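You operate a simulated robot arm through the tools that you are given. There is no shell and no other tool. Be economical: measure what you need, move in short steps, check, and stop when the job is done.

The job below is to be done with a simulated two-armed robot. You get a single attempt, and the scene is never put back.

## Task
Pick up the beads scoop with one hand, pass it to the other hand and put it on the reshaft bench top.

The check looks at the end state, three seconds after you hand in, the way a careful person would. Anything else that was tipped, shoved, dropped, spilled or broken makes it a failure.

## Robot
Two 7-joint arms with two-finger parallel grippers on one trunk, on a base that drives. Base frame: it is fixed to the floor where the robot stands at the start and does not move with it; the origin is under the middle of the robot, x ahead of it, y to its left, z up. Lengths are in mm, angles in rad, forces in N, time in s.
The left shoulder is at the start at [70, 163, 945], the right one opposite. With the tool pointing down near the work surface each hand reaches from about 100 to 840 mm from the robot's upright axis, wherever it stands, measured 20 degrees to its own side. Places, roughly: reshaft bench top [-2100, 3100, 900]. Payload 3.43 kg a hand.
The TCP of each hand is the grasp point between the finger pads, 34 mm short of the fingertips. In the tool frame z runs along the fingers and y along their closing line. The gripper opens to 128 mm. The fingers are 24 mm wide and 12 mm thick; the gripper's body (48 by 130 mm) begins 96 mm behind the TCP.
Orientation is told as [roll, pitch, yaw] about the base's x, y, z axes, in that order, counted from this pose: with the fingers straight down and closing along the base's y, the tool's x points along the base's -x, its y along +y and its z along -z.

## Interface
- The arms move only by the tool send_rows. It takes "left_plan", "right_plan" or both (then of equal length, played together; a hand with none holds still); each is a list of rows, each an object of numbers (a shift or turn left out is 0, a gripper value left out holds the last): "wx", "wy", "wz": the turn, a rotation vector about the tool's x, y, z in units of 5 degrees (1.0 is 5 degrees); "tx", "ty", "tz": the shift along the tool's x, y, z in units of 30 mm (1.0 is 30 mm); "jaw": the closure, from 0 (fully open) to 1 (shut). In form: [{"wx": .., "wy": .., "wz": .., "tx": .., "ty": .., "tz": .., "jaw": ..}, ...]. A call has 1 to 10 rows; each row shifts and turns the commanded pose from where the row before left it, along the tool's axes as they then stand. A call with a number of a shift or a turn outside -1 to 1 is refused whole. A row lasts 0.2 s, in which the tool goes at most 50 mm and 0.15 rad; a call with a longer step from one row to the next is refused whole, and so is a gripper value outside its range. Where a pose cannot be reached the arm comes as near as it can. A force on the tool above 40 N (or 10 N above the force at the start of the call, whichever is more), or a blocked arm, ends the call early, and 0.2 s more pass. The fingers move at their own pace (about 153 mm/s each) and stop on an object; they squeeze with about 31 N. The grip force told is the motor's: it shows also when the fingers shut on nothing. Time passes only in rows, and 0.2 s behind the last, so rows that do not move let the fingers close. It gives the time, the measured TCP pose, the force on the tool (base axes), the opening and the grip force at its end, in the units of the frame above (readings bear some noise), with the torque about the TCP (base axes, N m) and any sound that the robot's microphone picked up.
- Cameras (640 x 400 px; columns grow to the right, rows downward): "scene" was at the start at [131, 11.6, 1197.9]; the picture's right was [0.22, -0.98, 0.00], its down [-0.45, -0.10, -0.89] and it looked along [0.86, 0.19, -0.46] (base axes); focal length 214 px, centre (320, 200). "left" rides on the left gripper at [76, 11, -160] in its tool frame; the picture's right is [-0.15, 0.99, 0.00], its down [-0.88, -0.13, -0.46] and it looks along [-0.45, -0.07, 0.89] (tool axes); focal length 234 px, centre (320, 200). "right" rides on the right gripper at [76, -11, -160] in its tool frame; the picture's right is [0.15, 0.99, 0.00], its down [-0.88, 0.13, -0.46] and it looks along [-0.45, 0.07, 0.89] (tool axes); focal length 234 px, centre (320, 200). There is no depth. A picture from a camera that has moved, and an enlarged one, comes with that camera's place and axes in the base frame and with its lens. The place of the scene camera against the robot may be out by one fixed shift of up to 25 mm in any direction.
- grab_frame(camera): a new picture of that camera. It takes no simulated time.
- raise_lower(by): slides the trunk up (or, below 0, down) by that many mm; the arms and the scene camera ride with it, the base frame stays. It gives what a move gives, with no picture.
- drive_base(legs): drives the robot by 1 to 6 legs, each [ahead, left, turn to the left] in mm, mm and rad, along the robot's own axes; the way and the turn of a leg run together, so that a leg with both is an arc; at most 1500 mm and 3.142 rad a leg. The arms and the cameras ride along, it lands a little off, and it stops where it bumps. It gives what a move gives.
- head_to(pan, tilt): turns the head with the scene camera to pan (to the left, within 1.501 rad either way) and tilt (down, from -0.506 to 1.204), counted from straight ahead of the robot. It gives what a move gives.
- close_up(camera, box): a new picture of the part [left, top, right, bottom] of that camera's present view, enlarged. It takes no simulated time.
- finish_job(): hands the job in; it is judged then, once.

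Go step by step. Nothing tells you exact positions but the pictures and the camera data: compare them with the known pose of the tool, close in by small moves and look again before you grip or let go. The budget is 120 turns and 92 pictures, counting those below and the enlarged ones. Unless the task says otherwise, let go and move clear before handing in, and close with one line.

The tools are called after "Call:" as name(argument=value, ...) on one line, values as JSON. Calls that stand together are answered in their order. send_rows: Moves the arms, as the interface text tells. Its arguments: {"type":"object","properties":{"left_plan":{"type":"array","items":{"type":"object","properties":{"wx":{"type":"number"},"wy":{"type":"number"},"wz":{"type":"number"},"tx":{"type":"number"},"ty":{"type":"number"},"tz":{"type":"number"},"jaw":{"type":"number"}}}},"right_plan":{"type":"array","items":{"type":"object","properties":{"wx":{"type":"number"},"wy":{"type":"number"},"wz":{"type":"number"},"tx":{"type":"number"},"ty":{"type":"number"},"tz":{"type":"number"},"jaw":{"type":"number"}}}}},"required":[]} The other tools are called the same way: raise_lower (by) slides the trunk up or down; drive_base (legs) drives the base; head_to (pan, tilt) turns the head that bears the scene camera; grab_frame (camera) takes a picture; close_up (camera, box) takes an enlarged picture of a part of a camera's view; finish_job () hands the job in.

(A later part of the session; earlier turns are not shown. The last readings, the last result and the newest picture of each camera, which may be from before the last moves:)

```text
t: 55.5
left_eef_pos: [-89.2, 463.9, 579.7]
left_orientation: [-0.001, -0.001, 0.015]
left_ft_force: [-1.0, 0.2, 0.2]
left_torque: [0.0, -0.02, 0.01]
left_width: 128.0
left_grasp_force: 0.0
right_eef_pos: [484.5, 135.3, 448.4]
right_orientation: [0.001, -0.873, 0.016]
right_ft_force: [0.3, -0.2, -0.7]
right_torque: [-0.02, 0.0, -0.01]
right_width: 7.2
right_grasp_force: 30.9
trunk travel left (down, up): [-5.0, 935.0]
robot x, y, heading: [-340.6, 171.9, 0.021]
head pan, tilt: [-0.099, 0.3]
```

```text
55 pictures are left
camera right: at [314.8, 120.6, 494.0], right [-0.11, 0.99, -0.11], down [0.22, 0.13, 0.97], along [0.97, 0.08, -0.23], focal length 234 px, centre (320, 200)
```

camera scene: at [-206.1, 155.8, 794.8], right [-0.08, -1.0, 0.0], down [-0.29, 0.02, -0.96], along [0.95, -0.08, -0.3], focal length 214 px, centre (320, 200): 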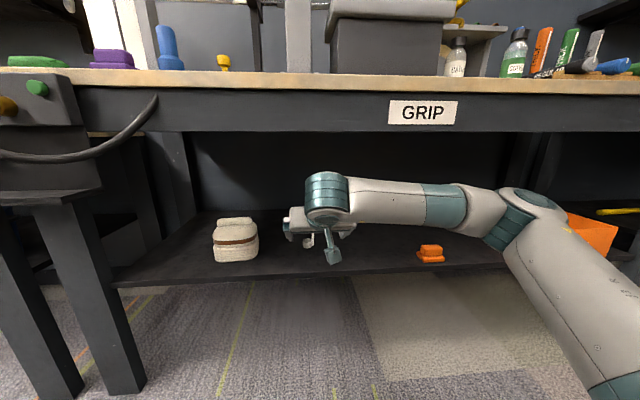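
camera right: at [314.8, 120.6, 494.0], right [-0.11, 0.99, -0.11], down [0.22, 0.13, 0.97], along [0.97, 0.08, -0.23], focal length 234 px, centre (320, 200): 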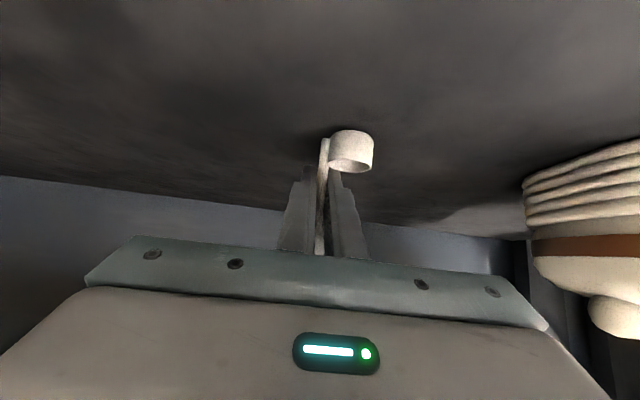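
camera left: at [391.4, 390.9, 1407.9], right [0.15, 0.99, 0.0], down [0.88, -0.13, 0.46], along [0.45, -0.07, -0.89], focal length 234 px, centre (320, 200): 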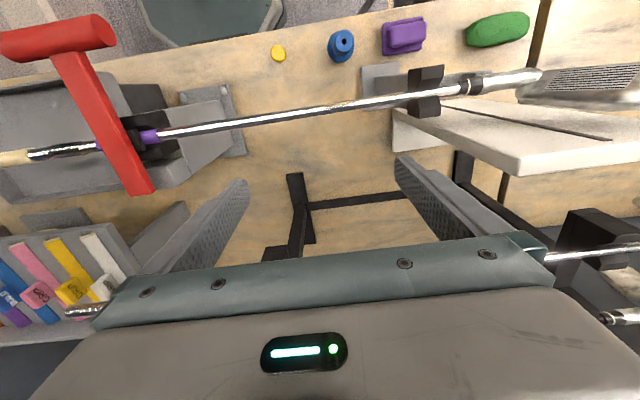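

The grip holds at 7.2 mm on the stem. I'll lift 30 mm straight up and check.

Call:
send_rows(right_plan=[{"tx": -0.255, "tz": -0.214}, {"tx": -0.255, "tz": -0.214}, {"tx": -0.255, "tz": -0.214}])

Call:
grab_frame(camera="right")

```text
t: 56.3
left_eef_pos: [-88.9, 464.9, 578.2]
left_orientation: [0.001, -0.001, 0.014]
left_ft_force: [-0.2, 1.2, -0.9]
left_torque: [0.0, -0.02, 0.02]
left_width: 127.8
left_grasp_force: 0.1
right_eef_pos: [485.1, 135.1, 478.9]
right_orientation: [0.0, -0.873, 0.016]
right_ft_force: [0.0, 0.5, -0.7]
right_torque: [0.0, 0.01, -0.01]
right_width: 6.9
right_grasp_force: 31.2
trunk travel left (down, up): [-5.0, 935.0]
robot x, y, heading: [-342.2, 172.6, 0.016]
head pan, tilt: [-0.099, 0.3]
```

```text
54 pictures are left
camera right: at [315.2, 120.1, 524.2], right [-0.11, 0.99, -0.11], down [0.21, 0.13, 0.97], along [0.97, 0.08, -0.23], focal length 234 px, centre (320, 200)
```

right: 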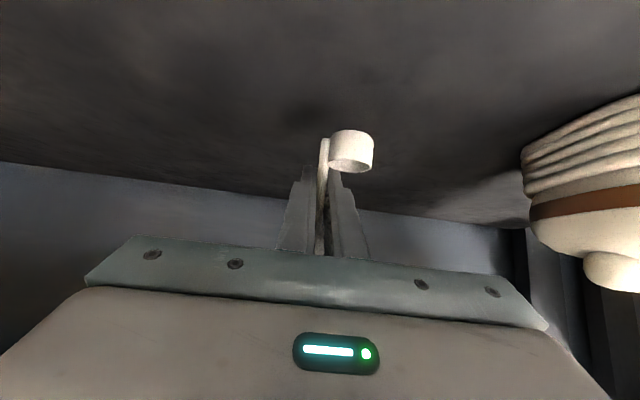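

The scoop came up with the hand. I'll drive straight back out from under the bench and take a look.

Call:
drive_base(legs=[[-360, 0, 0]])

Call:
head_to(pan=-0.1, tilt=0.45)

Call:
grab_frame(camera="scene")

```text
t: 58.6
left_eef_pos: [-448.6, 459.5, 579.6]
left_orientation: [0.0, 0.0, 0.019]
left_ft_force: [0.6, 0.3, 0.0]
left_torque: [0.0, 0.0, 0.0]
left_width: 128.0
left_grasp_force: 0.0
right_eef_pos: [125.9, 130.8, 479.4]
right_orientation: [0.002, -0.872, 0.02]
right_ft_force: [-0.3, -0.2, -1.3]
right_torque: [-0.01, 0.0, 0.0]
right_width: 7.1
right_grasp_force: 31.5
trunk travel left (down, up): [-5.0, 935.0]
robot x, y, heading: [-704.0, 164.1, 0.016]
head pan, tilt: [-0.099, 0.3]
```

```text
t: 59.3
left_eef_pos: [-448.8, 460.0, 579.6]
left_orientation: [-0.001, -0.001, 0.017]
left_ft_force: [0.6, 0.5, -0.2]
left_torque: [0.03, 0.0, 0.0]
left_width: 127.9
left_grasp_force: 0.0
right_eef_pos: [125.5, 130.6, 478.3]
right_orientation: [-0.002, -0.873, 0.018]
right_ft_force: [-0.9, 0.2, -0.9]
right_torque: [-0.06, 0.01, 0.02]
right_width: 7.2
right_grasp_force: 30.7
trunk travel left (down, up): [-5.0, 935.0]
robot x, y, heading: [-703.7, 164.5, 0.02]
head pan, tilt: [-0.099, 0.45]
```

```text
53 pictures are left
camera scene: at [-567.2, 150.4, 780.9], right [-0.08, -1.0, 0.0], down [-0.43, 0.04, -0.9], along [0.9, -0.07, -0.43], focal length 214 px, centre (320, 200)
```

scene: 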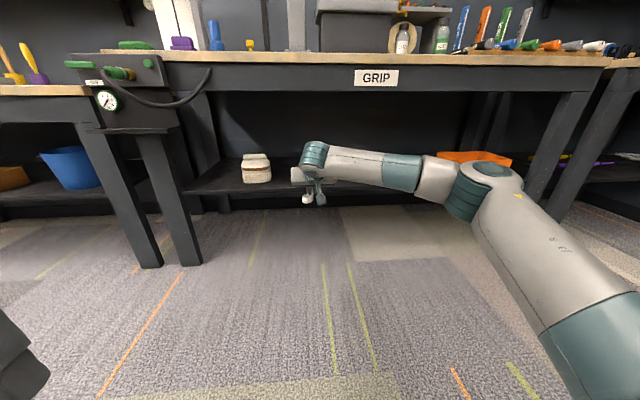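

The scoop is out in the open. I'll draw the right hand back in front of the robot and raise the left hand ready to come over the handle.

Call:
send_rows(right_plan=[{"tx": 0.6, "tz": -0.715}, {"tx": 0.6, "tz": -0.715}, {"tx": 0.6, "tz": -0.715}, {"tx": 0.6, "tz": -0.715}, {"tx": 0.6, "tz": -0.715}, {"tx": 0.6, "tz": -0.715}, {"tx": 0.6, "tz": -0.715}, {"tx": 0.6, "tz": -0.715}, {"tx": 0.6, "tz": -0.715}, {"tx": 0.6, "tz": -0.715}], left_plan=[{"tz": -0.3}, {"tz": -0.3}, {"tz": -0.3}, {"tz": -0.3}, {"tz": -0.3}, {"tz": -0.3}, {"tz": -0.3}, {"tz": -0.3}, {"tz": -0.3}, {"tz": -0.3}])

Call:
head_to(pan=-0.05, tilt=0.6)

Call:
grab_frame(camera="scene")

Call:
grab_frame(camera="left")

```text
t: 61.5
left_eef_pos: [-449.9, 457.4, 669.3]
left_orientation: [0.0, 0.0, 0.018]
left_ft_force: [0.1, -1.1, 0.6]
left_torque: [0.01, 0.02, 0.03]
left_width: 128.0
left_grasp_force: 0.0
right_eef_pos: [-153.4, 125.9, 478.7]
right_orientation: [0.001, -0.873, 0.019]
right_ft_force: [0.0, 0.3, -0.1]
right_torque: [-0.04, -0.02, -0.01]
right_width: 6.8
right_grasp_force: 30.5
trunk travel left (down, up): [-5.0, 935.0]
robot x, y, heading: [-700.8, 163.1, 0.016]
head pan, tilt: [-0.099, 0.45]
```

```text
t: 62.2
left_eef_pos: [-450.7, 458.4, 669.5]
left_orientation: [-0.001, 0.0, 0.016]
left_ft_force: [-0.6, -0.4, 0.2]
left_torque: [-0.01, -0.01, 0.03]
left_width: 127.9
left_grasp_force: 0.0
right_eef_pos: [-153.5, 125.4, 479.1]
right_orientation: [0.0, -0.872, 0.019]
right_ft_force: [0.6, 0.4, -0.7]
right_torque: [0.02, -0.01, 0.02]
right_width: 7.0
right_grasp_force: 31.0
trunk travel left (down, up): [-5.0, 935.0]
robot x, y, heading: [-696.5, 166.6, 0.02]
head pan, tilt: [-0.051, 0.6]
```

```text
52 pictures are left
camera scene: at [-570.5, 155.0, 767.4], right [-0.03, -1.0, 0.0], down [-0.56, 0.02, -0.83], along [0.82, -0.03, -0.56], focal length 214 px, centre (320, 200)
```

scene: 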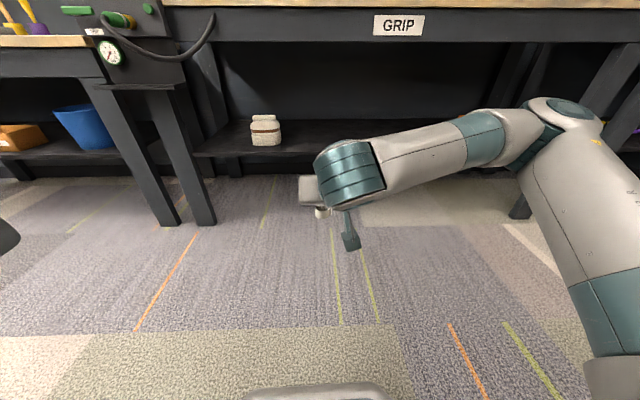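

```text
51 pictures are left
camera left: at [-525.2, 469.5, 827.5], right [0.13, 0.99, 0.0], down [0.88, -0.11, 0.46], along [0.45, -0.06, -0.89], focal length 234 px, centre (320, 200)
```

left: 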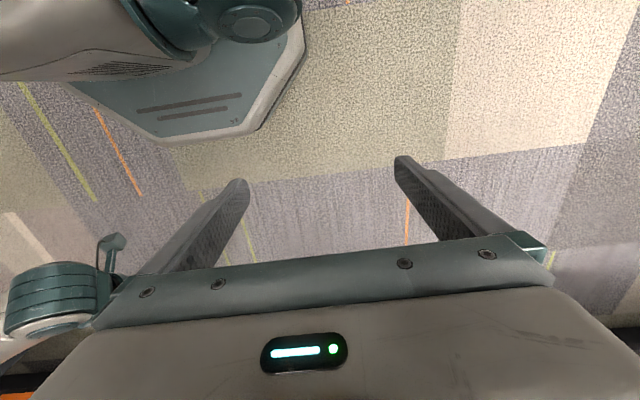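

The right hand holds the scoop upright with its handle free above the fingers. I'll bring the left hand forward and then most of the way sideways at z≈669, above the handle top (≈546).

Call:
send_rows(left_plan=[{"tx": -0.99}, {"tx": -0.99}, {"tx": -0.99}, {"tx": -0.99}, {"tx": -0.99}, {"tx": -0.99}, {"tx": -0.99}, {"tx": -0.99}, {"tx": -0.99}, {"tx": -0.99}])

Call:
send_rows(left_plan=[{"ty": -1}, {"ty": -1}, {"ty": -1}, {"ty": -1}, {"ty": -1}, {"ty": -1}, {"ty": -1}, {"ty": -1}])

Call:
grab_frame(camera="left")

Call:
grab_frame(camera="scene")

```text
t: 64.4
left_eef_pos: [-151.4, 465.3, 669.7]
left_orientation: [0.0, -0.001, 0.017]
left_ft_force: [0.3, 0.1, 0.8]
left_torque: [0.05, 0.02, -0.02]
left_width: 127.9
left_grasp_force: 0.1
right_eef_pos: [-152.5, 126.1, 480.2]
right_orientation: [-0.002, -0.872, 0.017]
right_ft_force: [0.1, -0.2, 0.4]
right_torque: [0.02, -0.03, -0.02]
right_width: 7.1
right_grasp_force: 31.6
trunk travel left (down, up): [-5.0, 935.0]
robot x, y, heading: [-702.6, 163.5, 0.014]
head pan, tilt: [-0.051, 0.6]
```

```text
t: 66.2
left_eef_pos: [-196.9, 342.2, 640.5]
left_orientation: [0.0, 0.0, 0.017]
left_ft_force: [-0.7, -0.4, -0.1]
left_torque: [-0.02, -0.03, 0.01]
left_width: 128.0
left_grasp_force: 0.1
left hand out of reach, approached as far as the arm can: row 3, 4, 5, 6, 7, 8
right_eef_pos: [-154.4, 126.5, 478.9]
right_orientation: [-0.001, -0.872, 0.02]
right_ft_force: [0.8, -0.4, -0.1]
right_torque: [-0.03, -0.02, -0.01]
right_width: 7.1
right_grasp_force: 30.7
trunk travel left (down, up): [-5.0, 935.0]
robot x, y, heading: [-701.8, 163.8, 0.021]
head pan, tilt: [-0.051, 0.6]
```

```text
50 pictures are left
camera left: at [-272.4, 352.7, 798.6], right [0.13, 0.99, 0.0], down [0.88, -0.11, 0.46], along [0.45, -0.06, -0.89], focal length 234 px, centre (320, 200)
```

left: 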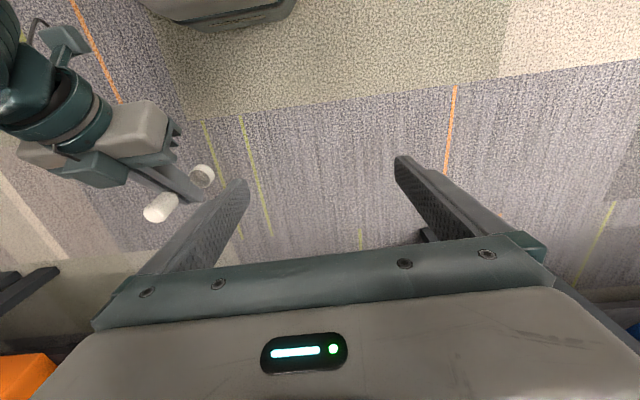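

```text
49 pictures are left
camera scene: at [-570.4, 154.9, 767.3], right [-0.03, -1.0, 0.0], down [-0.56, 0.02, -0.82], along [0.82, -0.03, -0.57], focal length 214 px, centre (320, 200)
```

scene: 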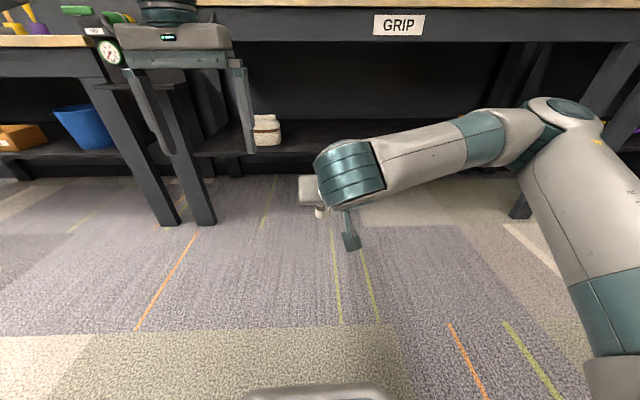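

The left arm can't reach across at this height relative to its shoulder. I'll raise the trunk so both hands can work lower relative to the shoulders, and first step the left hand back outward.

Call:
raise_lower(by=400)

Call:
send_rows(left_plan=[{"ty": 1}, {"ty": 1}])

```text
t: 70.0
left_eef_pos: [-196.8, 342.0, 1040.1]
left_orientation: [-0.001, -0.001, 0.017]
left_ft_force: [0.5, 0.0, -0.8]
left_torque: [-0.02, 0.01, -0.02]
left_width: 128.4
left_grasp_force: 0.0
right_eef_pos: [-152.8, 125.9, 879.6]
right_orientation: [0.0, -0.873, 0.021]
right_ft_force: [0.1, -0.7, -1.2]
right_torque: [0.01, -0.01, 0.01]
right_width: 7.0
right_grasp_force: 31.2
trunk travel left (down, up): [-405.0, 535.0]
robot x, y, heading: [-698.9, 165.1, 0.017]
head pan, tilt: [-0.051, 0.6]
```

```text
t: 70.6
left_eef_pos: [-199.0, 403.0, 1039.9]
left_orientation: [0.0, -0.002, 0.017]
left_ft_force: [-0.7, 0.4, 0.3]
left_torque: [-0.04, 0.01, -0.01]
left_width: 128.0
left_grasp_force: 0.1
right_eef_pos: [-152.8, 126.3, 879.3]
right_orientation: [0.001, -0.874, 0.019]
right_ft_force: [0.3, -0.4, -0.9]
right_torque: [-0.03, 0.0, 0.02]
right_width: 7.0
right_grasp_force: 31.4
trunk travel left (down, up): [-405.0, 535.0]
robot x, y, heading: [-702.0, 167.8, 0.017]
head pan, tilt: [-0.051, 0.6]
```

Now I lower both hands together by 300 mm relative to the shoulders.

Call:
send_rows(right_plan=[{"tx": 0.766, "tz": 0.643}, {"tx": 0.766, "tz": 0.643}, {"tx": 0.766, "tz": 0.643}, {"tx": 0.766, "tz": 0.643}, {"tx": 0.766, "tz": 0.643}, {"tx": 0.766, "tz": 0.643}, {"tx": 0.766, "tz": 0.643}, {"tx": 0.766, "tz": 0.643}, {"tx": 0.766, "tz": 0.643}, {"tx": 0.766, "tz": 0.643}], left_plan=[{"tz": 1}, {"tz": 1}, {"tz": 1}, {"tz": 1}, {"tz": 1}, {"tz": 1}, {"tz": 1}, {"tz": 1}, {"tz": 1}, {"tz": 1}])

Call:
head_to(pan=0.0, tilt=0.9)

Call:
grab_frame(camera="scene")

Call:
grab_frame(camera="left")

```text
t: 72.8
left_eef_pos: [-196.7, 402.8, 740.7]
left_orientation: [-0.003, 0.001, 0.019]
left_ft_force: [0.8, -0.4, 0.9]
left_torque: [-0.01, 0.02, -0.03]
left_width: 128.0
left_grasp_force: 0.0
right_eef_pos: [-153.5, 126.3, 576.5]
right_orientation: [0.0, -0.872, 0.018]
right_ft_force: [-0.1, -0.2, -1.3]
right_torque: [-0.02, -0.03, -0.02]
right_width: 7.4
right_grasp_force: 30.8
trunk travel left (down, up): [-405.0, 535.0]
robot x, y, heading: [-702.2, 165.0, 0.017]
head pan, tilt: [-0.051, 0.6]
```

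```text
t: 73.6
left_eef_pos: [-197.1, 402.5, 741.5]
left_orientation: [0.001, -0.001, 0.018]
left_ft_force: [0.5, 0.1, -1.1]
left_torque: [0.02, -0.03, 0.0]
left_width: 128.0
left_grasp_force: 0.1
right_eef_pos: [-153.2, 126.3, 579.7]
right_orientation: [0.0, -0.872, 0.021]
right_ft_force: [0.5, 0.4, -1.7]
right_torque: [0.0, 0.02, 0.01]
right_width: 7.2
right_grasp_force: 31.9
trunk travel left (down, up): [-405.0, 535.0]
robot x, y, heading: [-702.3, 163.7, 0.02]
head pan, tilt: [0.0, 0.901]
```

```text
48 pictures are left
camera scene: at [-583.1, 159.2, 1142.6], right [0.02, -1.0, 0.0], down [-0.78, -0.01, -0.62], along [0.62, 0.01, -0.78], focal length 214 px, centre (320, 200)
```

scene: 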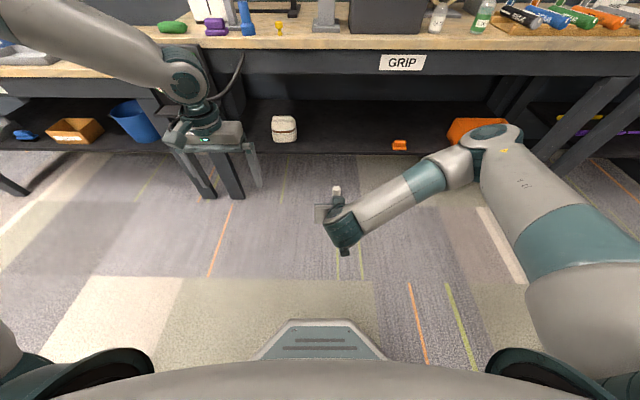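

```text
47 pictures are left
camera left: at [-273.1, 413.5, 899.2], right [0.13, 0.99, 0.0], down [0.88, -0.11, 0.46], along [0.45, -0.06, -0.89], focal length 234 px, centre (320, 200)
```

left: 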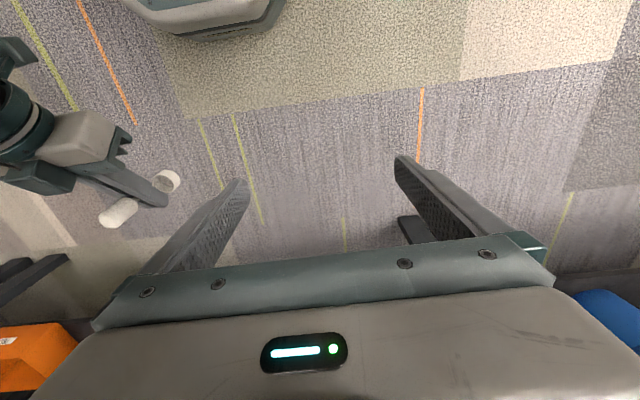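

The scene looks good; I'll move the left hand sideways to just short of the handle, staying above it.

Call:
send_rows(left_plan=[{"ty": -1, "tx": -0.18}, {"ty": -1, "tx": -0.18}, {"ty": -1, "tx": -0.18}, {"ty": -1, "tx": -0.18}, {"ty": -1, "tx": -0.18}, {"ty": -1, "tx": -0.18}, {"ty": -1, "tx": -0.18}, {"ty": -1, "tx": -0.18}])

Call:
grab_frame(camera="left")

```text
t: 75.4
left_eef_pos: [-190.3, 304.9, 765.1]
left_orientation: [-0.001, 0.0, 0.017]
left_ft_force: [0.3, -0.2, 0.1]
left_torque: [0.0, 0.01, 0.01]
left_width: 128.0
left_grasp_force: 0.1
left hand out of reach, approached as far as the arm can: row 4, 5, 6, 7, 8
right_eef_pos: [-154.1, 126.9, 579.2]
right_orientation: [-0.001, -0.872, 0.018]
right_ft_force: [-0.4, -0.4, 0.0]
right_torque: [-0.01, 0.03, 0.0]
right_width: 7.2
right_grasp_force: 31.5
trunk travel left (down, up): [-405.0, 535.0]
robot x, y, heading: [-698.2, 162.1, 0.019]
head pan, tilt: [0.0, 0.901]
```

```text
46 pictures are left
camera left: at [-266.5, 316.1, 921.1], right [0.13, 0.99, 0.0], down [0.88, -0.11, 0.46], along [0.45, -0.06, -0.89], focal length 234 px, centre (320, 200)
```

left: 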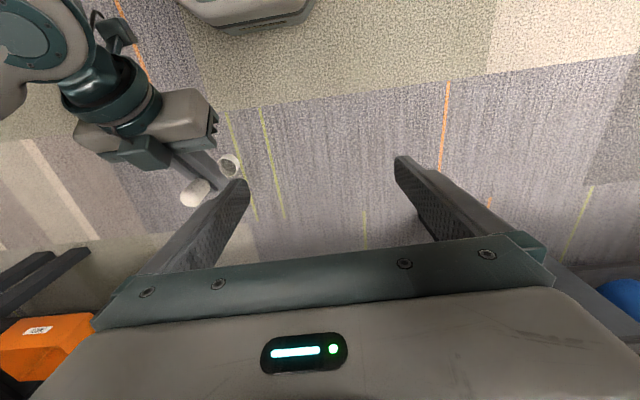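

The left arm again hits a limit near y≈305. I'll test whether turning the left hand helps it reach further inward.

Call:
send_rows(left_plan=[{"wz": 1}, {"wz": 1}, {"wz": 1}, {"wz": 1}, {"ty": -0.9, "tx": -0.3}, {"ty": -0.9, "tx": -0.3}])

```text
t: 76.8
left_eef_pos: [-199.9, 300.7, 768.0]
left_orientation: [-0.002, -0.001, -0.332]
left_ft_force: [-1.1, 0.8, 0.1]
left_torque: [0.0, 0.01, -0.03]
left_width: 127.9
left_grasp_force: 0.1
left hand out of reach, approached as far as the arm can: row 5, 6
right_eef_pos: [-152.0, 126.5, 578.4]
right_orientation: [-0.001, -0.873, 0.02]
right_ft_force: [-0.1, -0.1, -0.3]
right_torque: [-0.03, 0.04, 0.02]
right_width: 7.1
right_grasp_force: 31.2
trunk travel left (down, up): [-405.0, 535.0]
robot x, y, heading: [-699.8, 167.4, 0.02]
head pan, tilt: [0.0, 0.901]
```

Yaw makes no difference. I'll turn it back and test reaching inward from closer to the body.

Call:
send_rows(left_plan=[{"wz": -1}, {"wz": -1}, {"wz": -1}, {"wz": -1}, {"tx": 1}, {"tx": 1}, {"tx": 1}, {"ty": -1}, {"ty": -1}, {"ty": -1}])

```text
t: 79.0
left_eef_pos: [-290.2, 287.0, 769.8]
left_orientation: [-0.002, -0.001, 0.019]
left_ft_force: [0.2, 0.1, 0.5]
left_torque: [-0.02, 0.0, 0.0]
left_width: 127.8
left_grasp_force: 0.1
left hand out of reach, approached as far as the arm can: row 8, 9, 10
right_eef_pos: [-153.5, 125.9, 579.0]
right_orientation: [0.001, -0.872, 0.02]
right_ft_force: [0.3, 0.0, -0.5]
right_torque: [-0.02, 0.0, -0.01]
right_width: 7.2
right_grasp_force: 31.3
trunk travel left (down, up): [-405.0, 535.0]
robot x, y, heading: [-701.0, 166.6, 0.018]
head pan, tilt: [0.0, 0.901]
```

The left arm's limit is at about 120 mm left of the robot's midline, so I'll bring the scoop over to the left instead. First the left hand goes up and out of the way, then the right hand moves left.

Call:
send_rows(left_plan=[{"tz": -1, "ty": 1}, {"tz": -1, "ty": 1}, {"tz": -1, "ty": 1}, {"tz": -1, "ty": 1}, {"tz": -0.5, "ty": 1}])

Call:
send_rows(right_plan=[{"ty": 0.9}, {"ty": 0.9}, {"ty": 0.9}, {"ty": 0.9}, {"ty": 0.9}, {"ty": 0.9}, {"ty": 0.9}])

Call:
grab_frame(camera="scene")

```text
t: 80.2
left_eef_pos: [-293.5, 438.5, 905.3]
left_orientation: [-0.001, 0.0, 0.018]
left_ft_force: [-0.3, -0.9, 0.1]
left_torque: [-0.04, -0.04, 0.06]
left_width: 128.1
left_grasp_force: 0.0
right_eef_pos: [-153.3, 126.4, 579.1]
right_orientation: [0.0, -0.872, 0.02]
right_ft_force: [0.1, 0.3, 0.1]
right_torque: [-0.02, 0.0, 0.0]
right_width: 7.0
right_grasp_force: 31.5
trunk travel left (down, up): [-405.0, 535.0]
robot x, y, heading: [-699.4, 167.0, 0.02]
head pan, tilt: [0.0, 0.901]
```

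```text
t: 81.8
left_eef_pos: [-293.2, 439.9, 903.6]
left_orientation: [-0.001, 0.001, 0.017]
left_ft_force: [0.2, 0.8, 0.3]
left_torque: [-0.03, -0.02, -0.02]
left_width: 128.0
left_grasp_force: 0.1
right_eef_pos: [-158.5, 316.0, 579.7]
right_orientation: [-0.001, -0.872, 0.018]
right_ft_force: [-0.9, -0.7, -0.8]
right_torque: [-0.01, -0.02, 0.0]
right_width: 7.2
right_grasp_force: 30.9
trunk travel left (down, up): [-405.0, 535.0]
robot x, y, heading: [-700.3, 163.4, 0.019]
head pan, tilt: [0.0, 0.901]
```

```text
45 pictures are left
camera scene: at [-583.4, 160.0, 1142.5], right [0.02, -1.0, 0.0], down [-0.78, -0.02, -0.62], along [0.62, 0.01, -0.78], focal length 214 px, centre (320, 200)
```

scene: 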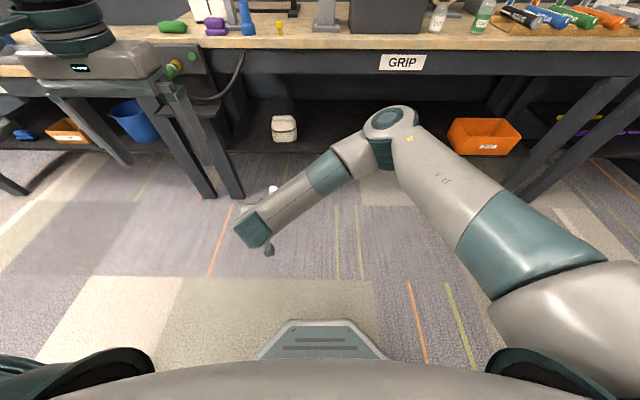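

The right arm crosses over well. I'll move it 60 mm further left, then bring the left hand forward and above the handle.

Call:
send_rows(right_plan=[{"ty": 1}, {"ty": 1}])

Call:
send_rows(left_plan=[{"tx": -0.9}, {"tx": -0.9}, {"tx": -0.9}, {"tx": -0.9}, {"tx": -0.9}, {"ty": -1}, {"ty": -1}, {"tz": 1}, {"tz": 1}, {"tz": 1}])

Call:
grab_frame(camera="left")

Call:
grab_frame(camera="scene")

```text
t: 82.4
left_eef_pos: [-294.0, 438.6, 902.2]
left_orientation: [0.001, 0.001, 0.016]
left_ft_force: [0.0, -0.1, 0.1]
left_torque: [0.02, 0.02, 0.01]
left_width: 128.1
left_grasp_force: 0.0
right_eef_pos: [-158.7, 375.6, 580.5]
right_orientation: [0.001, -0.873, 0.019]
right_ft_force: [0.2, 0.0, -0.5]
right_torque: [-0.03, 0.01, 0.0]
right_width: 7.2
right_grasp_force: 31.0
trunk travel left (down, up): [-405.0, 535.0]
robot x, y, heading: [-700.2, 162.0, 0.023]
head pan, tilt: [0.0, 0.901]
```

```text
t: 84.6
left_eef_pos: [-157.7, 381.1, 815.0]
left_orientation: [0.0, 0.001, 0.016]
left_ft_force: [0.0, 0.5, -0.5]
left_torque: [-0.02, 0.03, 0.0]
left_width: 128.1
left_grasp_force: 0.1
right_eef_pos: [-158.7, 374.5, 579.1]
right_orientation: [0.0, -0.871, 0.018]
right_ft_force: [-1.0, 0.6, -0.4]
right_torque: [0.0, -0.01, 0.02]
right_width: 7.5
right_grasp_force: 31.5
trunk travel left (down, up): [-405.0, 535.0]
robot x, y, heading: [-701.3, 165.1, 0.015]
head pan, tilt: [0.0, 0.901]
```

```text
44 pictures are left
camera left: at [-233.7, 392.4, 971.8], right [0.13, 0.99, 0.0], down [0.88, -0.11, 0.46], along [0.45, -0.06, -0.89], focal length 234 px, centre (320, 200)
```

left: 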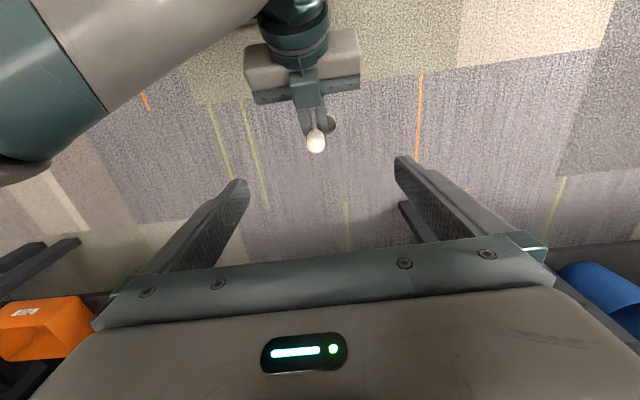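

```text
43 pictures are left
camera scene: at [-582.7, 159.6, 1142.5], right [0.02, -1.0, 0.0], down [-0.78, -0.01, -0.62], along [0.62, 0.01, -0.78], focal length 214 px, centre (320, 200)
```

scene: 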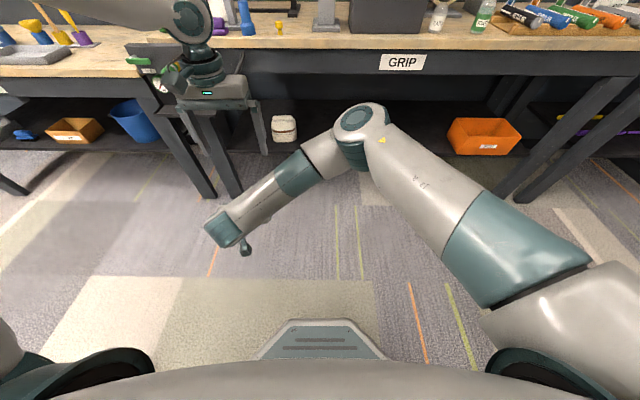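

The handle top sits at about [-159, 376], directly under the left hand bar 5 mm. I'll correct and descend to just above it.

Call:
send_rows(left_plan=[{"tz": 1, "ty": -0.2}, {"tz": 1}, {"tz": 1}, {"tz": 0.6}])

Call:
grab_frame(camera="left")

Call:
close_up(camera="scene", box=[140, 40, 340, 280])

```text
t: 85.6
left_eef_pos: [-157.9, 376.4, 704.7]
left_orientation: [0.001, -0.001, 0.018]
left_ft_force: [0.0, -0.3, -0.2]
left_torque: [0.02, -0.01, -0.01]
left_width: 128.0
left_grasp_force: 0.1
right_eef_pos: [-157.8, 375.3, 579.3]
right_orientation: [0.0, -0.873, 0.019]
right_ft_force: [0.2, -0.2, -1.3]
right_torque: [-0.05, -0.01, 0.02]
right_width: 7.1
right_grasp_force: 31.1
trunk travel left (down, up): [-405.0, 535.0]
robot x, y, heading: [-701.0, 167.5, 0.013]
head pan, tilt: [0.0, 0.901]
```

```text
42 pictures are left
camera left: at [-233.1, 386.3, 864.3], right [0.13, 0.99, 0.0], down [0.88, -0.11, 0.46], along [0.45, -0.06, -0.89], focal length 234 px, centre (320, 200)
```

left: 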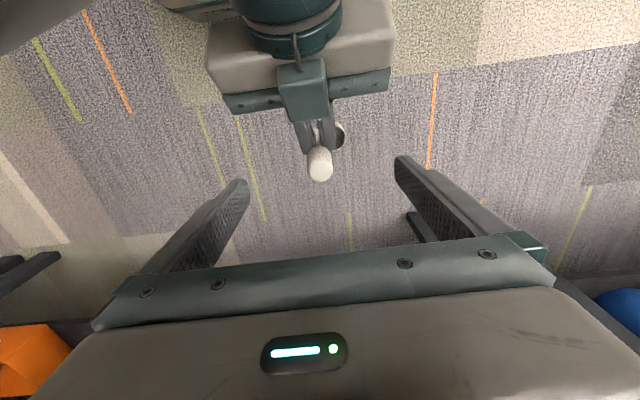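

```text
1.67 times, centred on (240, 160) of scene
camera zoom: at [-583.1, 159.4, 1142.5], right [0.02, -1.0, 0.0], down [-0.78, -0.01, -0.62], along [0.62, 0.01, -0.78], focal length 358 px, centre (453, 267)
```

zoom: 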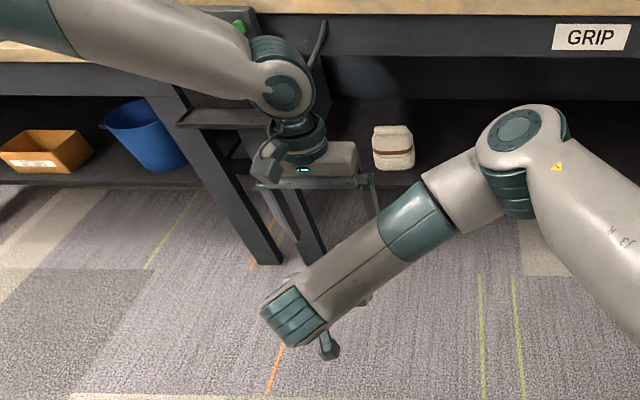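

Alignment looks good and clearances are fine. I'll descend 61 mm so that the left fingers straddle the handle, above the right fingers.

Call:
send_rows(left_plan=[{"tz": 0.7}, {"tz": 0.7}, {"tz": 0.6}])

Call:
grab_frame(camera="left")

Call:
grab_frame(camera="right")

```text
t: 86.4
left_eef_pos: [-157.6, 375.4, 645.2]
left_orientation: [-0.002, 0.0, 0.019]
left_ft_force: [0.5, 0.2, 0.6]
left_torque: [0.01, 0.01, -0.01]
left_width: 128.1
left_grasp_force: 0.1
right_eef_pos: [-159.0, 374.7, 579.4]
right_orientation: [0.0, -0.871, 0.018]
right_ft_force: [0.1, -0.2, -1.5]
right_torque: [-0.02, 0.0, -0.05]
right_width: 7.5
right_grasp_force: 31.1
trunk travel left (down, up): [-405.0, 535.0]
robot x, y, heading: [-702.3, 162.8, 0.018]
head pan, tilt: [0.0, 0.901]
```

```text
40 pictures are left
camera left: at [-233.1, 386.7, 803.4], right [0.13, 0.99, 0.0], down [0.88, -0.11, 0.46], along [0.45, -0.06, -0.89], focal length 234 px, centre (320, 200)
```

left: 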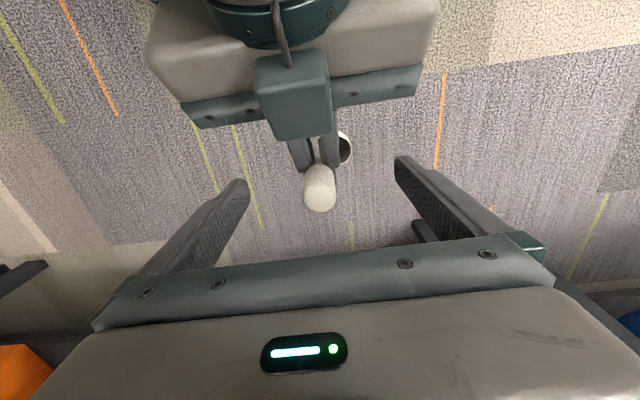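

```text
39 pictures are left
camera right: at [-328.1, 360.9, 624.7], right [-0.11, 0.99, -0.11], down [0.22, 0.13, 0.97], along [0.97, 0.09, -0.23], focal length 234 px, centre (320, 200)
```

right: 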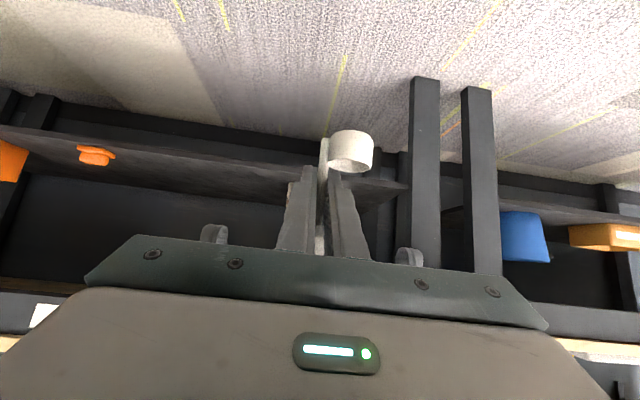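

The handle is centred between the left fingers, whose tips sit just above the right fingers. I'll close the left gripper.

Call:
send_rows(left_plan=[{"jaw": 0.4}, {"jaw": 0.65}, {"jaw": 0.8}, {"jaw": 1}, {}, {}])

Call:
grab_frame(camera="left")

```text
t: 87.8
left_eef_pos: [-157.5, 375.7, 646.0]
left_orientation: [-0.001, 0.001, 0.017]
left_ft_force: [-0.5, -5.1, -0.4]
left_torque: [-0.37, 0.04, 0.0]
left_width: 24.6
left_grasp_force: 31.0
right_eef_pos: [-157.5, 375.3, 579.8]
right_orientation: [0.002, -0.872, 0.02]
right_ft_force: [0.6, 4.7, -0.9]
right_torque: [0.04, 0.03, 0.02]
right_width: 7.2
right_grasp_force: 30.4
trunk travel left (down, up): [-405.0, 535.0]
robot x, y, heading: [-699.9, 168.6, 0.019]
head pan, tilt: [0.0, 0.901]
```

```text
38 pictures are left
camera left: at [-233.3, 386.4, 804.0], right [0.13, 0.99, 0.0], down [0.88, -0.11, 0.46], along [0.45, -0.06, -0.89], focal length 234 px, centre (320, 200)
```

left: 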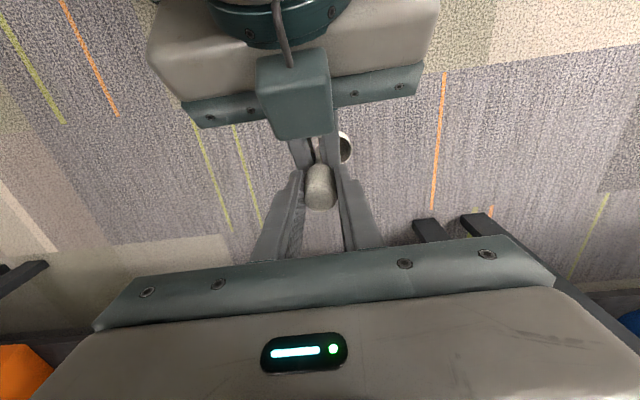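

Both hands hold it now. I'll open the right hand, then back it straight away horizontally.

Call:
send_rows(right_plan=[{"jaw": 0.6}, {"jaw": 0.2}, {"jaw": 0}, {}])

Call:
send_rows(right_plan=[{"tx": 0.64, "tz": -0.766}, {"tx": 0.64, "tz": -0.766}, {"tx": 0.64, "tz": -0.766}, {"tx": 0.64, "tz": -0.766}, {"tx": 0.64, "tz": -0.766}])

Call:
grab_frame(camera="left")

Call:
grab_frame(camera="scene")

```text
t: 88.8
left_eef_pos: [-156.7, 377.0, 646.4]
left_orientation: [0.001, 0.0, 0.019]
left_ft_force: [-0.7, -0.2, 0.9]
left_torque: [-0.04, 0.01, 0.03]
left_width: 24.5
left_grasp_force: 30.8
right_eef_pos: [-159.6, 374.2, 580.3]
right_orientation: [0.001, -0.874, 0.02]
right_ft_force: [-0.8, -0.7, -0.3]
right_torque: [-0.02, 0.0, 0.03]
right_width: 127.8
right_grasp_force: 0.0
trunk travel left (down, up): [-405.0, 535.0]
robot x, y, heading: [-701.3, 166.4, 0.021]
head pan, tilt: [0.0, 0.901]
```

```text
t: 90.0
left_eef_pos: [-158.3, 376.4, 645.8]
left_orientation: [0.001, -0.001, 0.017]
left_ft_force: [0.5, -0.5, -0.4]
left_torque: [0.0, 0.02, -0.02]
left_width: 24.6
left_grasp_force: 30.1
right_eef_pos: [-308.4, 370.8, 579.7]
right_orientation: [0.0, -0.873, 0.018]
right_ft_force: [-0.5, -0.6, 0.2]
right_torque: [0.01, 0.03, 0.01]
right_width: 128.0
right_grasp_force: 0.0
trunk travel left (down, up): [-405.0, 535.0]
robot x, y, heading: [-702.0, 168.8, 0.024]
head pan, tilt: [0.0, 0.901]
```

```text
37 pictures are left
camera left: at [-233.3, 386.5, 804.0], right [0.13, 0.99, 0.0], down [0.88, -0.11, 0.46], along [0.45, -0.06, -0.89], focal length 234 px, centre (320, 200)
```

left: 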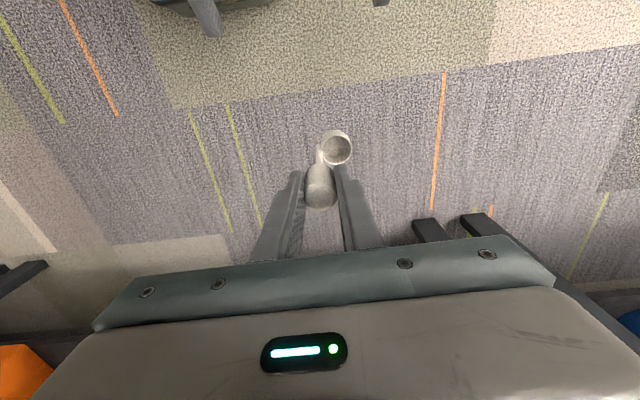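

```text
36 pictures are left
camera scene: at [-583.2, 159.3, 1142.6], right [0.02, -1.0, 0.0], down [-0.78, -0.01, -0.62], along [0.62, 0.01, -0.78], focal length 214 px, centre (320, 200)
```

scene: 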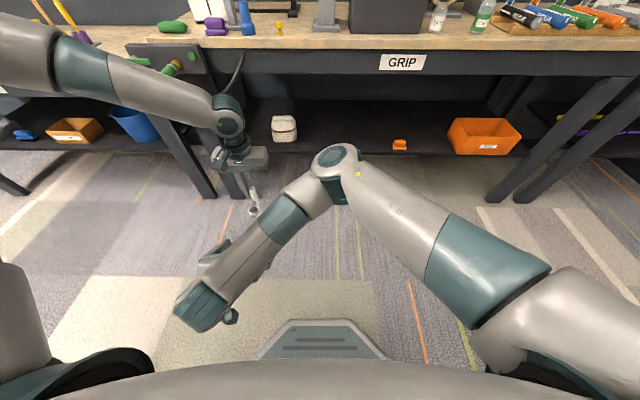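

The left hand holds the scoop alone and upright, and its cup is empty. I'll swing the right arm back to its own side and raise the trunk for travel.

Call:
send_rows(right_plan=[{"ty": -1}, {"ty": -1}, {"ty": -1}, {"ty": -1}, {"ty": -1}, {"ty": -1}, {"ty": -1}, {"ty": -1}, {"ty": -1}, {"ty": -1}])

Call:
raise_lower(by=510)

Call:
head_to(pan=0.9, tilt=0.6)

Call:
grab_frame(camera="scene")

```text
t: 92.2
left_eef_pos: [-157.5, 375.9, 645.4]
left_orientation: [0.001, 0.001, 0.018]
left_ft_force: [0.3, -0.3, 0.0]
left_torque: [-0.04, 0.01, -0.02]
left_width: 24.4
left_grasp_force: 31.1
right_eef_pos: [-286.6, 89.8, 556.7]
right_orientation: [0.002, -0.872, 0.017]
right_ft_force: [0.3, 0.0, 0.4]
right_torque: [0.03, -0.01, 0.02]
right_width: 128.0
right_grasp_force: 0.0
right hand out of reach, approached as far as the arm can: row 9, 10
trunk travel left (down, up): [-405.0, 535.0]
robot x, y, heading: [-704.8, 165.8, 0.02]
head pan, tilt: [0.0, 0.901]
```

```text
refused: 510 is not a number from -400 to 400
```

```text
t: 93.4
left_eef_pos: [-157.4, 376.1, 645.7]
left_orientation: [0.0, 0.0, 0.018]
left_ft_force: [-0.7, 0.2, 0.0]
left_torque: [0.02, 0.01, -0.01]
left_width: 24.4
left_grasp_force: 30.8
right_eef_pos: [-284.6, 91.2, 558.3]
right_orientation: [0.0, -0.873, 0.02]
right_ft_force: [0.2, -0.2, -0.4]
right_torque: [-0.01, 0.0, 0.0]
right_width: 128.0
right_grasp_force: 0.0
trunk travel left (down, up): [-405.0, 535.0]
robot x, y, heading: [-700.9, 163.4, 0.02]
head pan, tilt: [0.901, 0.6]
```

```text
35 pictures are left
camera scene: at [-605.0, 228.1, 1167.3], right [0.79, -0.61, 0.0], down [-0.34, -0.45, -0.82], along [0.5, 0.66, -0.57], focal length 214 px, centre (320, 200)
```

scene: 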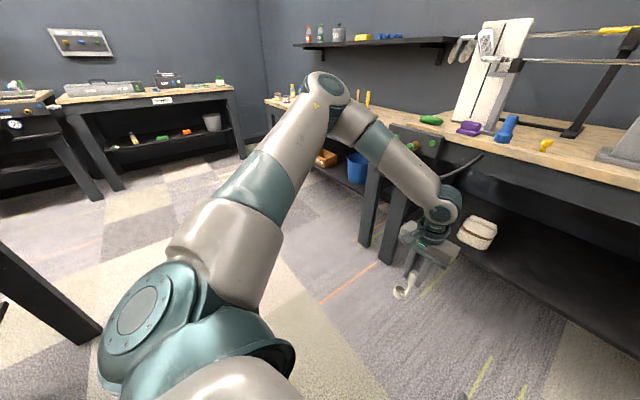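

Raising goes in two steps of up to 400 mm. Then I'll drive along the bench, turn left and head toward the reshaft bench, staying clear of the central table (x<-1115, y 195–1300).

Call:
raise_lower(by=400)

Call:
raise_lower(by=120)

Call:
drive_base(legs=[[0, 1450, 0], [0, 0, 1.55]])

Call:
head_to(pan=0.6, tilt=0.6)

Call:
grab_frame(camera="scene")

```text
t: 97.3
left_eef_pos: [-157.3, 375.7, 1045.8]
left_orientation: [0.0, 0.0, 0.019]
left_ft_force: [0.1, 1.5, -0.5]
left_torque: [0.02, -0.05, 0.0]
left_width: 24.4
left_grasp_force: 30.6
right_eef_pos: [-285.4, 90.7, 957.9]
right_orientation: [0.0, -0.871, 0.02]
right_ft_force: [0.9, 0.2, -1.7]
right_torque: [0.03, 0.02, -0.02]
right_width: 128.0
right_grasp_force: 0.0
trunk travel left (down, up): [-805.0, 135.0]
robot x, y, heading: [-701.9, 168.8, 0.021]
head pan, tilt: [0.901, 0.6]
```

```text
t: 98.8
left_eef_pos: [-157.1, 375.9, 1165.4]
left_orientation: [0.0, 0.001, 0.017]
left_ft_force: [0.3, 0.0, -0.2]
left_torque: [0.02, 0.02, 0.04]
left_width: 24.3
left_grasp_force: 30.7
right_eef_pos: [-285.0, 90.3, 1076.9]
right_orientation: [0.0, -0.873, 0.018]
right_ft_force: [-0.4, 0.1, 0.6]
right_torque: [0.0, -0.02, -0.01]
right_width: 127.9
right_grasp_force: 0.0
trunk travel left (down, up): [-925.0, 15.0]
robot x, y, heading: [-699.6, 166.6, 0.017]
head pan, tilt: [0.901, 0.6]
```

```text
t: 109.8
left_eef_pos: [-938.4, 2171.5, 1166.1]
left_orientation: [-0.001, 0.0, 1.584]
left_ft_force: [0.0, 0.7, -1.5]
left_torque: [0.01, -0.02, -0.03]
left_width: 23.9
left_grasp_force: 31.2
right_eef_pos: [-653.3, 2042.0, 1077.7]
right_orientation: [0.0, -0.872, 1.582]
right_ft_force: [-0.1, 0.0, -0.2]
right_torque: [0.03, -0.02, 0.01]
right_width: 128.2
right_grasp_force: 0.1
trunk travel left (down, up): [-925.0, 15.0]
robot x, y, heading: [-730.2, 1626.3, 1.587]
head pan, tilt: [0.901, 0.6]
```

```text
t: 110.6
left_eef_pos: [-938.0, 2172.4, 1165.7]
left_orientation: [0.0, 0.001, 1.583]
left_ft_force: [0.1, -0.2, -0.1]
left_torque: [-0.02, -0.04, -0.01]
left_width: 23.5
left_grasp_force: 31.3
right_eef_pos: [-654.3, 2042.7, 1077.8]
right_orientation: [0.0, -0.874, 1.584]
right_ft_force: [0.5, -0.1, -0.1]
right_torque: [0.01, 0.02, -0.04]
right_width: 128.0
right_grasp_force: 0.0
trunk travel left (down, up): [-925.0, 15.0]
robot x, y, heading: [-729.3, 1625.3, 1.58]
head pan, tilt: [0.6, 0.6]
```

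```text
34 pictures are left
camera scene: at [-790.8, 1741.8, 1687.3], right [0.82, 0.58, 0.0], down [0.33, -0.46, -0.82], along [-0.48, 0.67, -0.57], focal length 214 px, centre (320, 200)
```

scene: 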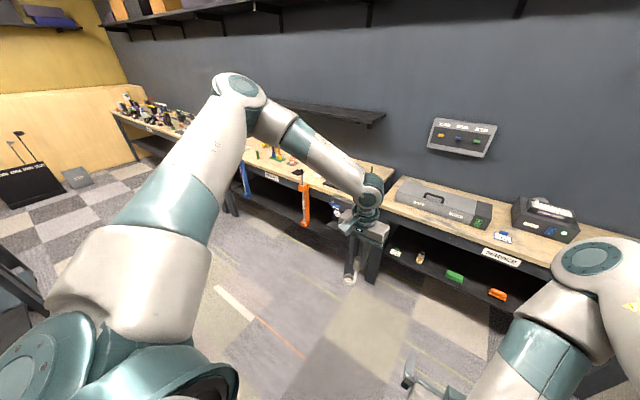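

The grip width drifts slightly (24.4 → 23.5), so I'll check the scoop in the left hand.

Call:
grab_frame(camera="left")

```text
33 pictures are left
camera left: at [-948.5, 2096.7, 1323.9], right [-0.99, 0.13, 0.0], down [0.12, 0.88, 0.46], along [0.06, 0.45, -0.89], focal length 234 px, centre (320, 200)
```

left: 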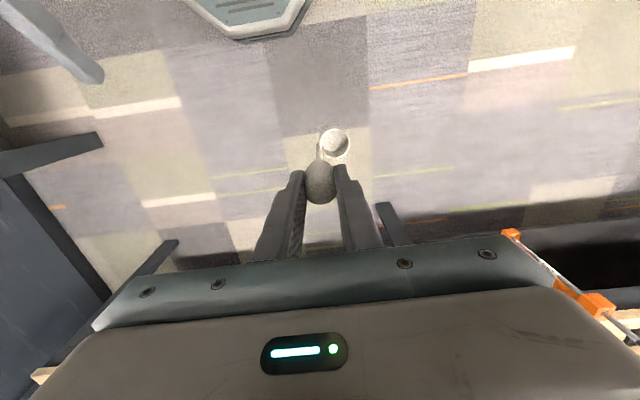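

It has slipped only about 6 mm, with plenty of handle left, but I should keep moving without delay. I'll zoom in on the reshaft bench to choose a free spot.

Call:
close_up(camera="scene", box=[210, 120, 410, 245])

```text
3.20 times, centred on (310, 182) of scene
camera zoom: at [-790.8, 1741.8, 1687.3], right [0.82, 0.58, 0.0], down [0.33, -0.46, -0.82], along [-0.48, 0.67, -0.57], focal length 686 px, centre (352, 256)
```

zoom: 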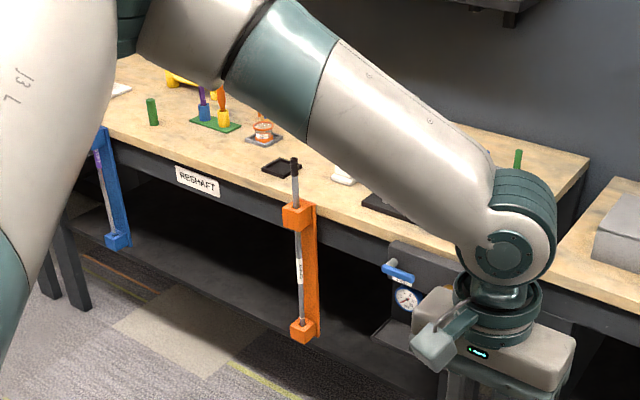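

I choose the free front spot near [-2020, 2850], between the two shaft clamps. I'll raise the right hand out of the way, drive left and partway ahead, then look.

Call:
send_rows(right_plan=[{"tx": -0.766, "tz": -0.643}, {"tx": -0.766, "tz": -0.643}, {"tx": -0.766, "tz": -0.643}, {"tx": -0.766, "tz": -0.643}, {"tx": -0.766, "tz": -0.643}])

Call:
drive_base(legs=[[0, 1085, 0], [500, 0, 0]])

Call:
grab_frame(camera="left")

Call:
grab_frame(camera="scene")

```text
t: 111.8
left_eef_pos: [-939.7, 2171.8, 1166.6]
left_orientation: [0.0, 0.0, 1.584]
left_ft_force: [0.8, -0.5, -1.0]
left_torque: [0.03, 0.02, 0.02]
left_width: 23.5
left_grasp_force: 30.9
right_eef_pos: [-703.2, 2088.1, 1186.7]
right_orientation: [-0.001, -0.871, 1.584]
right_ft_force: [0.7, -0.1, 0.3]
right_torque: [-0.01, 0.0, 0.01]
right_width: 128.0
right_grasp_force: 0.0
right hand out of reach, approached as far as the arm can: row 1, 2, 3, 4, 5
trunk travel left (down, up): [-925.0, 15.0]
robot x, y, heading: [-729.4, 1628.0, 1.585]
head pan, tilt: [0.6, 0.6]
```

```text
t: 120.0
left_eef_pos: [-2037.5, 2650.3, 1165.1]
left_orientation: [-0.001, -0.002, 1.58]
left_ft_force: [0.3, 0.4, -0.3]
left_torque: [0.02, -0.02, 0.01]
left_width: 23.9
left_grasp_force: 31.2
right_eef_pos: [-1801.6, 2566.6, 1187.4]
right_orientation: [-0.001, -0.873, 1.579]
right_ft_force: [0.0, -0.6, 0.5]
right_torque: [0.04, -0.04, -0.01]
right_width: 128.0
right_grasp_force: 0.1
trunk travel left (down, up): [-925.0, 15.0]
robot x, y, heading: [-1829.4, 2108.4, 1.585]
head pan, tilt: [0.6, 0.6]
```

```text
31 pictures are left
camera left: at [-2047.8, 2574.7, 1324.6], right [-0.99, 0.14, 0.0], down [0.12, 0.88, 0.46], along [0.06, 0.45, -0.89], focal length 234 px, centre (320, 200)
```

left: 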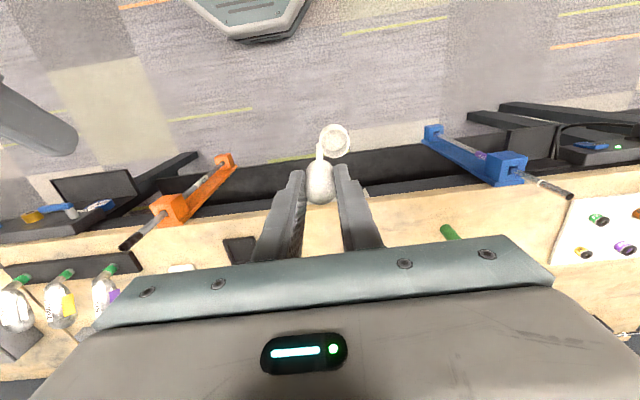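

```text
30 pictures are left
camera scene: at [-1891.3, 2218.8, 1687.5], right [0.82, 0.57, 0.0], down [0.32, -0.46, -0.83], along [-0.47, 0.68, -0.56], focal length 214 px, centre (320, 200)
```

scene: 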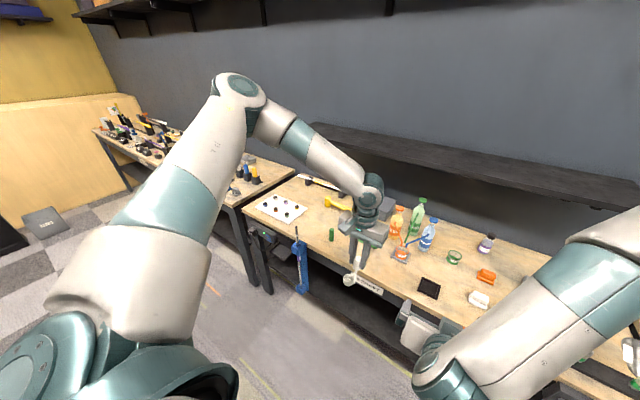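

The scoop is stable now. I'll zoom on the landing spot, which projects to about (376,270).

Call:
close_up(camera="scene", box=[300, 190, 480, 310])

```text
3.33 times, centred on (390, 250) of scene
camera zoom: at [-1891.3, 2218.8, 1687.5], right [0.82, 0.57, 0.0], down [0.32, -0.46, -0.83], along [-0.47, 0.68, -0.56], focal length 715 px, centre (87, 33)
```

zoom: 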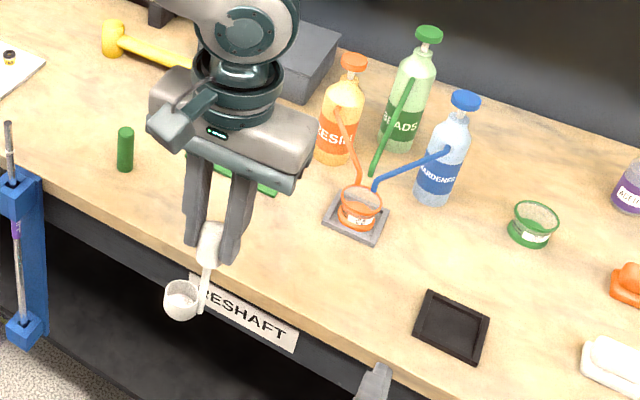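

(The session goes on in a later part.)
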